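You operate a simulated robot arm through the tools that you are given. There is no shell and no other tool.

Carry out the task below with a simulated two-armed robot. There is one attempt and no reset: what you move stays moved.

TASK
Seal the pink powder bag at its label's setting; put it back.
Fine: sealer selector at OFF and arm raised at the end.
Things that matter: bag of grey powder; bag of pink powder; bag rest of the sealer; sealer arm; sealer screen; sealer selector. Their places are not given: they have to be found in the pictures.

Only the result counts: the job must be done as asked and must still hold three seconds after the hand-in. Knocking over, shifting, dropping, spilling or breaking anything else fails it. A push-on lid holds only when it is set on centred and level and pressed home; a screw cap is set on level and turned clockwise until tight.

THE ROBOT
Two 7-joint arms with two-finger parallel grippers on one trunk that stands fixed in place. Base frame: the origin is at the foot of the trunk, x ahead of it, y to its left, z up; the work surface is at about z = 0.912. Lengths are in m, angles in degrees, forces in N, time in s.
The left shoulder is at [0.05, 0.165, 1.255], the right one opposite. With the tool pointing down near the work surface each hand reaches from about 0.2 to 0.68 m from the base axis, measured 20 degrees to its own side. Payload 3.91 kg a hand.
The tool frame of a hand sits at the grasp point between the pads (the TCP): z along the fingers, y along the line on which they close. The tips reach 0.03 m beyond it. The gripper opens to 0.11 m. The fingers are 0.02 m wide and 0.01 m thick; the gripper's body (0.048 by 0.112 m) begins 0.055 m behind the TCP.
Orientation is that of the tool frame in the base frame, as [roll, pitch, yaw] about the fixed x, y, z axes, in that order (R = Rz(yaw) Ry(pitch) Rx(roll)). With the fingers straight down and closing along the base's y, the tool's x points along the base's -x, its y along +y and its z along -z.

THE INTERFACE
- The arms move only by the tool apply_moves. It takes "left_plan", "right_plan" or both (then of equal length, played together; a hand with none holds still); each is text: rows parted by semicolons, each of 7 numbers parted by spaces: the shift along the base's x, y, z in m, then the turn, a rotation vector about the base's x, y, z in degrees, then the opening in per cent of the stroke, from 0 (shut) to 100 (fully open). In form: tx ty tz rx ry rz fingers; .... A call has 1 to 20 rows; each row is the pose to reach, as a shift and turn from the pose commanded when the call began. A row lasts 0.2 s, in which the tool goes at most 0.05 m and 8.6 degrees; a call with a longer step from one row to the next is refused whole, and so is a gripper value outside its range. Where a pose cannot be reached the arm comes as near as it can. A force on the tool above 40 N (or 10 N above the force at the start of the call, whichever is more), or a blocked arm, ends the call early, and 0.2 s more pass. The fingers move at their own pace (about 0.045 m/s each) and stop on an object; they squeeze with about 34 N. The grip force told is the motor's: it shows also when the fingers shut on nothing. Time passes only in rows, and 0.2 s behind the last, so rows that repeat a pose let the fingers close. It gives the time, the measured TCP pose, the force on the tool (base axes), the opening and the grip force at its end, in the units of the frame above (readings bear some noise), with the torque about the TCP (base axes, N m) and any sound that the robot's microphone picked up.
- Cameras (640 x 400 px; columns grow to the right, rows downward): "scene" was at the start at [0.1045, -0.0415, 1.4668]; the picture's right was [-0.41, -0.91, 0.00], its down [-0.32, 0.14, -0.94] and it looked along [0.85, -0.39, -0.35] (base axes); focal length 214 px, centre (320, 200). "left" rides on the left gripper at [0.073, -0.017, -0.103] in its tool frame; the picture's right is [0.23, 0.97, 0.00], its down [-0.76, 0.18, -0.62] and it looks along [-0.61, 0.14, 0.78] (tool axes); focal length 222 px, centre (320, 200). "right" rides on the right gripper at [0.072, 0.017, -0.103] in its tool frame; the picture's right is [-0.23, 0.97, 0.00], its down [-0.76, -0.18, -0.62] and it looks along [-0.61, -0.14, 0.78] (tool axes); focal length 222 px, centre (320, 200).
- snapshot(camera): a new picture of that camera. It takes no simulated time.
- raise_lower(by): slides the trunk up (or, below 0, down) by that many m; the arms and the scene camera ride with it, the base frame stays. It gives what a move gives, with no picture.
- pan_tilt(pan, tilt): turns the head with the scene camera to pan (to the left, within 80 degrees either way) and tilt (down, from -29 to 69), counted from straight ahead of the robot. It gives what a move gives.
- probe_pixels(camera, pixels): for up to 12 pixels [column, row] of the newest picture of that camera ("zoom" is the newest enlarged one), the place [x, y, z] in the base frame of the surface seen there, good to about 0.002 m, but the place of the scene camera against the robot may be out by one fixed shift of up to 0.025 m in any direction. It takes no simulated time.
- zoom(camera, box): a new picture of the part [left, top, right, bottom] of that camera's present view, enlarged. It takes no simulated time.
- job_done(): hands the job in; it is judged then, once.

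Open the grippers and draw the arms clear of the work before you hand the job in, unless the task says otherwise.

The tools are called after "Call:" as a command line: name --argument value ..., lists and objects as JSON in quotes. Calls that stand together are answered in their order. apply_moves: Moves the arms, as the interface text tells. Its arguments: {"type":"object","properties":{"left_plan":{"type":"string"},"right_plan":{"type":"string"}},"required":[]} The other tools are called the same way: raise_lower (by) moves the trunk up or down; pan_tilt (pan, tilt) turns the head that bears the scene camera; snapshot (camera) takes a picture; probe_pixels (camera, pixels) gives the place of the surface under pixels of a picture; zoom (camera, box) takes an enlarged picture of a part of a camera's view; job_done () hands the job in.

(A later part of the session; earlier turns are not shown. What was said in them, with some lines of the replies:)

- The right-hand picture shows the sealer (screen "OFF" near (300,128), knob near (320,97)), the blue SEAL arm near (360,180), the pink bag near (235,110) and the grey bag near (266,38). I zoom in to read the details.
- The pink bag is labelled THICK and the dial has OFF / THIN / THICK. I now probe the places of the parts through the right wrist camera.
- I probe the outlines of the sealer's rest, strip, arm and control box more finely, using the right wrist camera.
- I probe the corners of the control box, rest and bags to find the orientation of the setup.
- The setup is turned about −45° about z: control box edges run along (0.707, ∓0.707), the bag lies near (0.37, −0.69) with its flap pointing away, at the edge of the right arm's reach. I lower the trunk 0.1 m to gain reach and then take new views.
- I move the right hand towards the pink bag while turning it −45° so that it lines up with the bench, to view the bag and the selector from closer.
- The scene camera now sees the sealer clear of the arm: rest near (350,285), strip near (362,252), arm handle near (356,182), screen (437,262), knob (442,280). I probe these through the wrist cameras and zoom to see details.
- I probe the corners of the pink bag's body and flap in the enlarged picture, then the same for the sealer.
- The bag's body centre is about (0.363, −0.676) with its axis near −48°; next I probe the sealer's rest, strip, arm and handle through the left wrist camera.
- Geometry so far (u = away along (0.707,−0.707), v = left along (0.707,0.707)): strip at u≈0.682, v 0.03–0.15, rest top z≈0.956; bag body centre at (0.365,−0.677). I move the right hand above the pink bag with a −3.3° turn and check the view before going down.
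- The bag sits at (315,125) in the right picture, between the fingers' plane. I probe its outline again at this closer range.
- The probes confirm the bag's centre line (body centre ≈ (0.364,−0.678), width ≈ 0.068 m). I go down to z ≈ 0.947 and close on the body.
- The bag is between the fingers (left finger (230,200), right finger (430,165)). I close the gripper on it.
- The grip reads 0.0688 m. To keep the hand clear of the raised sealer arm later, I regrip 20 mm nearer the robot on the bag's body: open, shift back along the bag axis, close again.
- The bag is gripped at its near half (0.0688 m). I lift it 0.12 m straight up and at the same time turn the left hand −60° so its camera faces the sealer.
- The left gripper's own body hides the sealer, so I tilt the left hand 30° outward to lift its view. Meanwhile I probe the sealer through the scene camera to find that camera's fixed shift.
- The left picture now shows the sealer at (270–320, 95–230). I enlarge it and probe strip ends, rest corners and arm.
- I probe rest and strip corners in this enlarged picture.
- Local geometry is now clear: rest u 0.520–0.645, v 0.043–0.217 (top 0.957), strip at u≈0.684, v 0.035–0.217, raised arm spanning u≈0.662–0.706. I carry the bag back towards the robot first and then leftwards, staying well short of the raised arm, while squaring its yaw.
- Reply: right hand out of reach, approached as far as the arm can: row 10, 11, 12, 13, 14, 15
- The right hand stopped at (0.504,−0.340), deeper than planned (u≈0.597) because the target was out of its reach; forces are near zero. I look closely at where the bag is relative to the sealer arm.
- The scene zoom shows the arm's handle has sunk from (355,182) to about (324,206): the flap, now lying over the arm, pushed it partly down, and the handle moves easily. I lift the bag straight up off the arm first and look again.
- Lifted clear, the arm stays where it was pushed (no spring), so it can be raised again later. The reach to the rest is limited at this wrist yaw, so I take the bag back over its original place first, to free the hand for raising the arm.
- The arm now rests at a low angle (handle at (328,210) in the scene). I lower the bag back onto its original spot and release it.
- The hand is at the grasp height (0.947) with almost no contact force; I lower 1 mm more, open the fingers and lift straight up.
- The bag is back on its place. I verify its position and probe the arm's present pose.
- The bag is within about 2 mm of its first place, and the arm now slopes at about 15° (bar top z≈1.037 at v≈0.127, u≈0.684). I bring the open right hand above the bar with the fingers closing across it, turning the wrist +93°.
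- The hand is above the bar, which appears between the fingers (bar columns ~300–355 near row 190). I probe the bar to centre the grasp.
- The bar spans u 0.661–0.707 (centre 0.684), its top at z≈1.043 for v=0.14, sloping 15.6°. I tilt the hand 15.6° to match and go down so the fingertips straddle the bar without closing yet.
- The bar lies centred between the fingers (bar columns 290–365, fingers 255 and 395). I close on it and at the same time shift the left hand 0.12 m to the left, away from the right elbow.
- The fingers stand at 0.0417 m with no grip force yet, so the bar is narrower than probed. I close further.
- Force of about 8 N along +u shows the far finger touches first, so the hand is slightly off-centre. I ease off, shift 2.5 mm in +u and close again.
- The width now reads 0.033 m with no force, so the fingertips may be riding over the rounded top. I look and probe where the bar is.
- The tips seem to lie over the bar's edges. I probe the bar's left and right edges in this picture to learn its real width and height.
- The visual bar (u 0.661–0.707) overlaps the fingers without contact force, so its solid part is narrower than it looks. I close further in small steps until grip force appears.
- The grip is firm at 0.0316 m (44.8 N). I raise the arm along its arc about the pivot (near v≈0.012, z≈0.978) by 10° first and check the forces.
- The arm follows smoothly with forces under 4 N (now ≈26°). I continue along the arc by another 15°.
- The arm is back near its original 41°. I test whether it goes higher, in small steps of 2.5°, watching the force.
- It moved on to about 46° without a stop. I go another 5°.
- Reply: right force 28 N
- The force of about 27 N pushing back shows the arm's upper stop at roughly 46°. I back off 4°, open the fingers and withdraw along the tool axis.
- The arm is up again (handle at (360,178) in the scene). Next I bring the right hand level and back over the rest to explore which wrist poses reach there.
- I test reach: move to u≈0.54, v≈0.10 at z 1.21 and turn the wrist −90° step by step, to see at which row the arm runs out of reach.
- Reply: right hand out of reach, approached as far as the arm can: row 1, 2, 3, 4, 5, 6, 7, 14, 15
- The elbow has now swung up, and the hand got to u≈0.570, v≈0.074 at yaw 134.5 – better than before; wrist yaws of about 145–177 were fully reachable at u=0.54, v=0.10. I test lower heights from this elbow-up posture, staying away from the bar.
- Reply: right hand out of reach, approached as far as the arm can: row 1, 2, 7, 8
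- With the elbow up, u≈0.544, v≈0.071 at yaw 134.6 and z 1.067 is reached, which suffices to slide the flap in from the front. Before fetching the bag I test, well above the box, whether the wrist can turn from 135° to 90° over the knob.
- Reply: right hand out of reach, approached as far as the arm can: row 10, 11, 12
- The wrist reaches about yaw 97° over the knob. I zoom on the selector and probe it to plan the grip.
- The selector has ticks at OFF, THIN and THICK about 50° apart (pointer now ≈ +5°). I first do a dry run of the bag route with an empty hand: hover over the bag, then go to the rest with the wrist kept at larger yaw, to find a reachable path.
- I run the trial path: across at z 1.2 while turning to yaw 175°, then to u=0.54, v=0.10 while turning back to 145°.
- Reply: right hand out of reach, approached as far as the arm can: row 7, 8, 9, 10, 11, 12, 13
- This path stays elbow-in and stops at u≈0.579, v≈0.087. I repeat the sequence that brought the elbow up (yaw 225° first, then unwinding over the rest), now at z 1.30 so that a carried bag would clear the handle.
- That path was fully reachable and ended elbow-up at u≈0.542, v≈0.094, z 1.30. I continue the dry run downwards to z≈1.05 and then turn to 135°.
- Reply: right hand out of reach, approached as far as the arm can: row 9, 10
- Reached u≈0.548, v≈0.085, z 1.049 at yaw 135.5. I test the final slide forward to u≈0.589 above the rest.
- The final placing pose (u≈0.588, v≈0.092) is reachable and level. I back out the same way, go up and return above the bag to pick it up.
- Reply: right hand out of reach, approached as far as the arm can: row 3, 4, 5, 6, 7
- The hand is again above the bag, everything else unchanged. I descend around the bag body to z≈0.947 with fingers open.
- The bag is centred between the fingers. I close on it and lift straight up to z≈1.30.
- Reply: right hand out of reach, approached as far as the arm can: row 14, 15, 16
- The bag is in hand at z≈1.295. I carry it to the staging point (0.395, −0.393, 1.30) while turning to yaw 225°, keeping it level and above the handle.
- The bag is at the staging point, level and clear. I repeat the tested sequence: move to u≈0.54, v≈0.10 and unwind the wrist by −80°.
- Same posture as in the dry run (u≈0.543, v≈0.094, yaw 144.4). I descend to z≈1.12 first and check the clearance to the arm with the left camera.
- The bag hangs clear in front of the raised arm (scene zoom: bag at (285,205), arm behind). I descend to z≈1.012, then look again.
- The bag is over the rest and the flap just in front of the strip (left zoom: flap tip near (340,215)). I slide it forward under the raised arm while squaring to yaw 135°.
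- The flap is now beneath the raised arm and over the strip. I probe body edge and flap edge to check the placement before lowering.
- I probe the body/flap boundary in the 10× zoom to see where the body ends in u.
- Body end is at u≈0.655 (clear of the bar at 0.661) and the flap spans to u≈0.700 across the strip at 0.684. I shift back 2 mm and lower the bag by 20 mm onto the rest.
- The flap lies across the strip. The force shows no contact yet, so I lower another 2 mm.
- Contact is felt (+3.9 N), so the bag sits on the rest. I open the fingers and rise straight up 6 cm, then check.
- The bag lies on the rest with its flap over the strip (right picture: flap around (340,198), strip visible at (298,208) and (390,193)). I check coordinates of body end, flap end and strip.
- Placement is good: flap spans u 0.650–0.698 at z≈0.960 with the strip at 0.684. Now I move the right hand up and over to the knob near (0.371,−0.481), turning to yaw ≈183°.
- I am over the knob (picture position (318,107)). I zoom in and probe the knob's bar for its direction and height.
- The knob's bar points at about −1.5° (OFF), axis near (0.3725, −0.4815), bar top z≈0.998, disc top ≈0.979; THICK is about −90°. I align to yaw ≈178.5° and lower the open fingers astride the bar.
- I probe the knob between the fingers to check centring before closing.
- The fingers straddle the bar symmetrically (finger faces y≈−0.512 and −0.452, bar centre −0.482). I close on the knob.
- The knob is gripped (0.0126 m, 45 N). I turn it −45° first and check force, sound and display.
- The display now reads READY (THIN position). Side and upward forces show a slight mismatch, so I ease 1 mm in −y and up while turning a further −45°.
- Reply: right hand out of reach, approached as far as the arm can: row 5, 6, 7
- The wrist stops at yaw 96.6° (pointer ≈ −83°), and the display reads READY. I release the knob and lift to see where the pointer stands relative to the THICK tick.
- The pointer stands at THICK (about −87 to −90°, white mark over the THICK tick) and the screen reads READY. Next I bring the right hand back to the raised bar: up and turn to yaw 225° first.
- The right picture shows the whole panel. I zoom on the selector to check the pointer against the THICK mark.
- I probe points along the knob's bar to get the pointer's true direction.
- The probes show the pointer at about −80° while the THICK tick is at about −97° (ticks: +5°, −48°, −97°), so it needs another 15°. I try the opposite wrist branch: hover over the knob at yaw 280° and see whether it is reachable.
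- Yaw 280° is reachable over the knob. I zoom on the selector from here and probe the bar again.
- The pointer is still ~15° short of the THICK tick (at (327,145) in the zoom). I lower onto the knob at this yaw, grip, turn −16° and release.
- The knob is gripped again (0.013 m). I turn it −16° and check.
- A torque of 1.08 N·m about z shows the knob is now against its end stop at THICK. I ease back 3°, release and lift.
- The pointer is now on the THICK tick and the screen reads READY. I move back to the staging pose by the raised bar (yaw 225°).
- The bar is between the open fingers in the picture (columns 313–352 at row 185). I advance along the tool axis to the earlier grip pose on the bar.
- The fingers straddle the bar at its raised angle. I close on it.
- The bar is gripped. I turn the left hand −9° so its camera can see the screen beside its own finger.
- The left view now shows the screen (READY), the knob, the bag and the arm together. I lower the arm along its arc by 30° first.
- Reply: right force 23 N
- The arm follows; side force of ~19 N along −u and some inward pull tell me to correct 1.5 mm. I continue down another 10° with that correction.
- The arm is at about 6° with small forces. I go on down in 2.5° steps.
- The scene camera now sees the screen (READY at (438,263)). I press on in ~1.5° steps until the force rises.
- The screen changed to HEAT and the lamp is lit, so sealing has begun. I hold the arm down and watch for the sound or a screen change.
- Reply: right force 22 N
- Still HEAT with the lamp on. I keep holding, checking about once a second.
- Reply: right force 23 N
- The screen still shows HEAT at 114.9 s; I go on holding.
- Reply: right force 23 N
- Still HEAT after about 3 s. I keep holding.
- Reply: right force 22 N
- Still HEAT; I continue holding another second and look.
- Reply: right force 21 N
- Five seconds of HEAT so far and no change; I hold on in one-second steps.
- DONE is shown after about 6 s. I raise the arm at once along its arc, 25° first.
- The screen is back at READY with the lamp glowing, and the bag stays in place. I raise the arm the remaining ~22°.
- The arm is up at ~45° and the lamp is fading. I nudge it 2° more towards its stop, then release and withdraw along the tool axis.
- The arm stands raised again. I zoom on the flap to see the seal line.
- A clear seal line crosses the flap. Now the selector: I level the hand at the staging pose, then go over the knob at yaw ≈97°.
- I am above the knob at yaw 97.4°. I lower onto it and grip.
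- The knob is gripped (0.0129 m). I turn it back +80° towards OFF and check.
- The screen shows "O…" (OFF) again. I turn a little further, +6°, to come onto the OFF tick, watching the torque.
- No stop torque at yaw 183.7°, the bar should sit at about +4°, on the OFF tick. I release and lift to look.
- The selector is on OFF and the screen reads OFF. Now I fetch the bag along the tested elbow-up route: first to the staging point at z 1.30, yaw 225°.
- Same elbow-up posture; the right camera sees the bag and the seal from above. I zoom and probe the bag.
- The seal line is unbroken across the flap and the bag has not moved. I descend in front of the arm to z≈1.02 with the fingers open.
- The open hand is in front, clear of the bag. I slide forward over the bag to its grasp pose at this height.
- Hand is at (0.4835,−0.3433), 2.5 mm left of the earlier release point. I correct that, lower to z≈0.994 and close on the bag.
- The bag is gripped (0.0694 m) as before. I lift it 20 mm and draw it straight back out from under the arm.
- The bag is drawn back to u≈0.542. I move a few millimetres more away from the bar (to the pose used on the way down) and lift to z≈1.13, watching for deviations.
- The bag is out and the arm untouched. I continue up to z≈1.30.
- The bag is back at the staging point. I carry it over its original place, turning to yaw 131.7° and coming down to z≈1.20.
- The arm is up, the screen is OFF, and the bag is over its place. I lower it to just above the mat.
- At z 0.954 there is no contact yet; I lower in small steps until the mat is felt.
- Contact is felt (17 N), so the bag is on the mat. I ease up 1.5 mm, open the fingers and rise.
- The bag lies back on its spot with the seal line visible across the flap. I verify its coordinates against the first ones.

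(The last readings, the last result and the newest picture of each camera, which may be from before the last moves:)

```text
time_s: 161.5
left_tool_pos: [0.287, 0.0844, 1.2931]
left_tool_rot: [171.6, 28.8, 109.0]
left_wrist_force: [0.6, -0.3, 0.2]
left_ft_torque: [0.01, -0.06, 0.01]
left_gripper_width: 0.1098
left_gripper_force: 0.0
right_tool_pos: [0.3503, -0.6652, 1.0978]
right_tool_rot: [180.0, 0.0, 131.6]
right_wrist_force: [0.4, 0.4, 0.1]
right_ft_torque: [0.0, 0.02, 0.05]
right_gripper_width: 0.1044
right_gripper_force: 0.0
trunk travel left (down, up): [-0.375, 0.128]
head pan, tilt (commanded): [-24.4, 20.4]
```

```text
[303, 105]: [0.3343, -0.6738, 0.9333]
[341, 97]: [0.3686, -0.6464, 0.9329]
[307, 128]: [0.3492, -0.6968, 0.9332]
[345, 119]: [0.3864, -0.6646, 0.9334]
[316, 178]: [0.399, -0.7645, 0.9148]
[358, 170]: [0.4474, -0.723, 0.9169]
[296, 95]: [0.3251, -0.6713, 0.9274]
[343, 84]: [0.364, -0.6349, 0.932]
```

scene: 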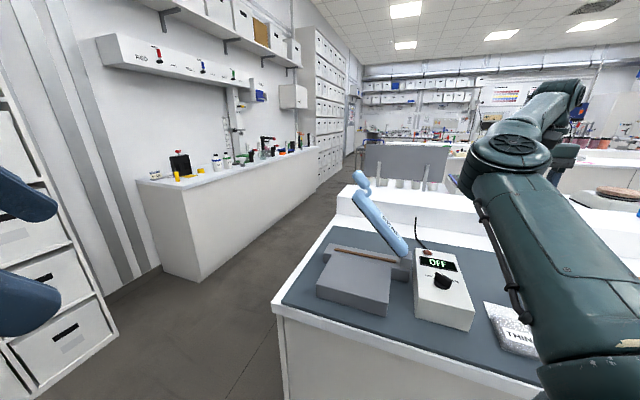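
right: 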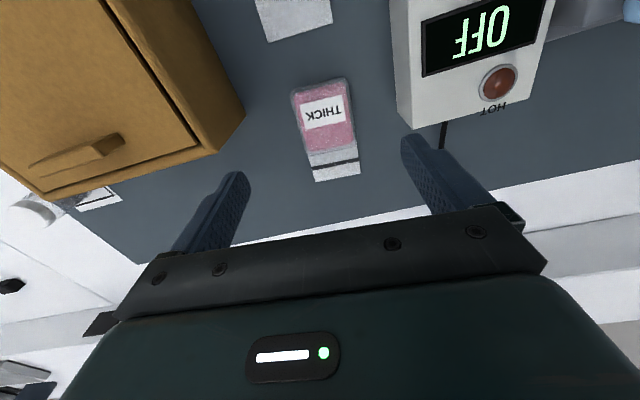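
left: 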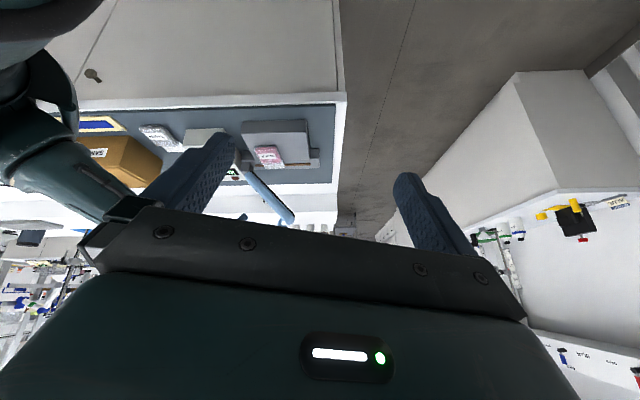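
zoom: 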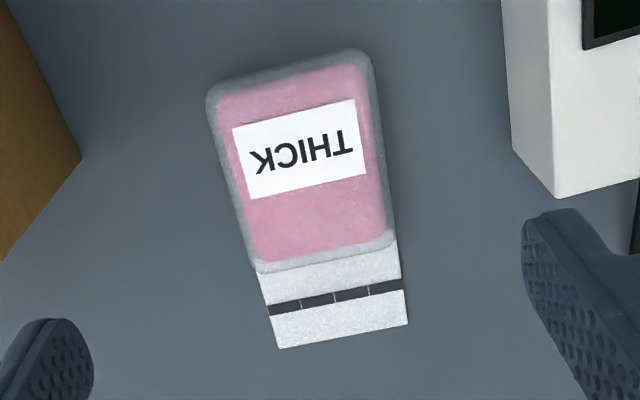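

The bag is within about a millimetre of its first place (flap corners (0.399,−0.765) and (0.447,−0.723)). I raise the right hand and bring it back towards its starting pose, clear of the work.

Call:
apply_moves --right_plan "0 0 0.04 0 0 0 100; 0 0.005 0.08 0 0 0 100; -0.002 0.03 0.11 0 0 7 100; -0.005 0.06 0.13 0 0 14 100; -0.008 0.09 0.15 0 0 21 100; -0.012 0.12 0.165 0 0 28 100; -0.016 0.15 0.167 0 0 35 100; -0.02 0.18 0.167 0 0 42 100; -0.02 0.192 0.167 0 0 48 100; -0.02 0.192 0.167 0 0 48 100"

Call:
raise_lower --by 0.1

Call:
snapshot --camera "right"

Call:
snapshot --camera "scene"

Call:
snapshot --camera "left"

```text
time_s: 163.7
left_tool_pos: [0.2866, 0.0851, 1.2933]
left_tool_rot: [171.7, 28.9, 108.9]
left_wrist_force: [0.6, -0.7, -1.1]
left_ft_torque: [-0.01, -0.02, -0.01]
left_gripper_width: 0.1101
left_gripper_force: 0.0
right_tool_pos: [0.332, -0.4717, 1.264]
right_tool_rot: [-180.0, 0.1, 179.8]
right_wrist_force: [0.1, 0.0, -0.8]
right_ft_torque: [0.05, -0.04, 0.01]
right_gripper_width: 0.11
right_gripper_force: 0.1
trunk travel left (down, up): [-0.375, 0.128]
head pan, tilt (commanded): [-24.4, 20.4]
```

```text
time_s: 165.1
left_tool_pos: [0.287, 0.0862, 1.3934]
left_tool_rot: [171.7, 28.9, 109.0]
left_wrist_force: [-0.1, 0.5, 0.6]
left_ft_torque: [0.0, -0.01, 0.01]
left_gripper_width: 0.1098
left_gripper_force: 0.1
right_tool_pos: [0.3329, -0.4722, 1.3621]
right_tool_rot: [-180.0, 0.1, 179.5]
right_wrist_force: [0.4, 0.5, -1.2]
right_ft_torque: [-0.02, 0.0, -0.02]
right_gripper_width: 0.1099
right_gripper_force: 0.2
trunk travel left (down, up): [-0.475, 0.028]
head pan, tilt (commanded): [-24.4, 20.4]
```

```text
taken
```

right: 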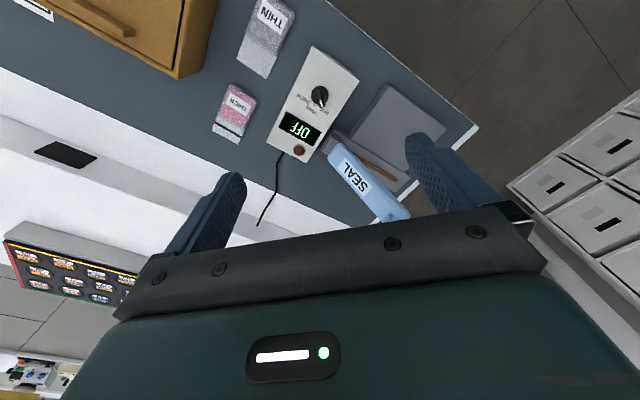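

```text
taken
```

scene: 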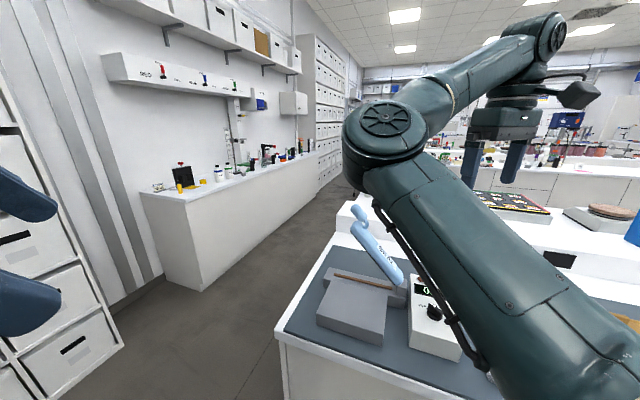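

```text
taken
```

left: 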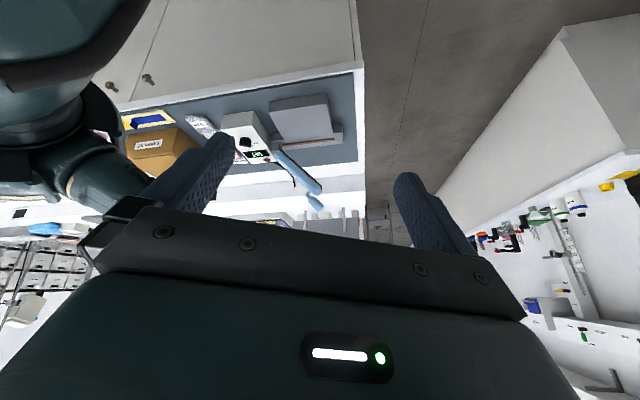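

The view from the starting pose matches the first picture: pink bag at (235,112) with its seal, grey bag untouched, OFF on the screen, arm up. A last close look at selector and arm before handing in.

Call:
zoom --camera "right" --box '[260, 70, 420, 170]'

Call:
zoom --camera "right" --box '[200, 0, 360, 150]'

Call:
probe_pixels --camera "right" --pixels '[[345, 165], [366, 172], [395, 208], [270, 80], [240, 62], [352, 137]]'

```text
4.00 times, centred on (340, 120) of right
```

zoom: 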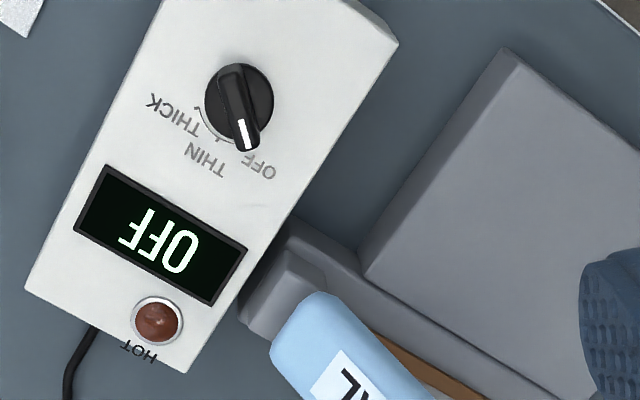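

```text
2.67 times, centred on (280, 75) of right
```

zoom: 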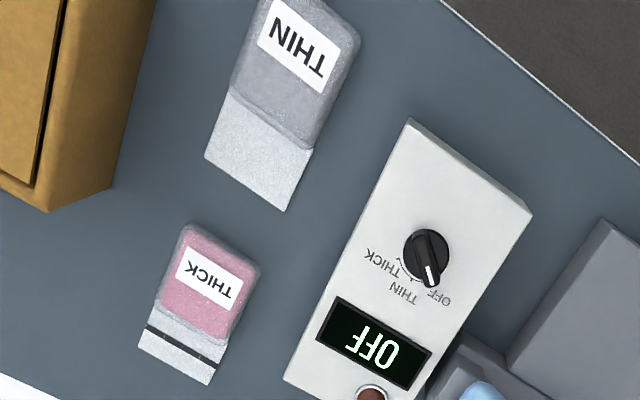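

```text
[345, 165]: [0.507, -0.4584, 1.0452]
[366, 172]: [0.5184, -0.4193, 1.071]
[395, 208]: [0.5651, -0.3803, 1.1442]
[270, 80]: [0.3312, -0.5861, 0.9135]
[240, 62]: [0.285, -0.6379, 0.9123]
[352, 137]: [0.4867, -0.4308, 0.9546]
```

All of it checks out: the selector points to OFF, the screen is OFF and the lamp is dark. The arm is raised at least as high as at the start, the sealed pink bag is back in place, the grey bag hasn't moved, and both grippers are open and clear. I hand the job in.

Call:
job_done

```text
The job is handed in.
```

I sealed the pink powder bag at THICK, its label's setting, and put it back within a few millimetres of where it started. I've handed the job in. The judgement isn't back yet.

- **Seal:** the sealer heated for about 6 seconds until the screen showed DONE. An unbroken seal line now runs across the bag's flap.
- **Sealer:** the selector points to OFF, the screen reads OFF and the lamp is dark. The arm is raised at least as high as it was at the start.
- **Everything else:** the grey bag and the rest of the bench look unchanged in the final pictures. Both grippers are open and clear of the work.

On the first try the pink bag's flap brushed the raised arm and pushed it partway down. I put the bag back, raised the arm again and placed the bag by a different route. The final pictures show nothing shifted by this.
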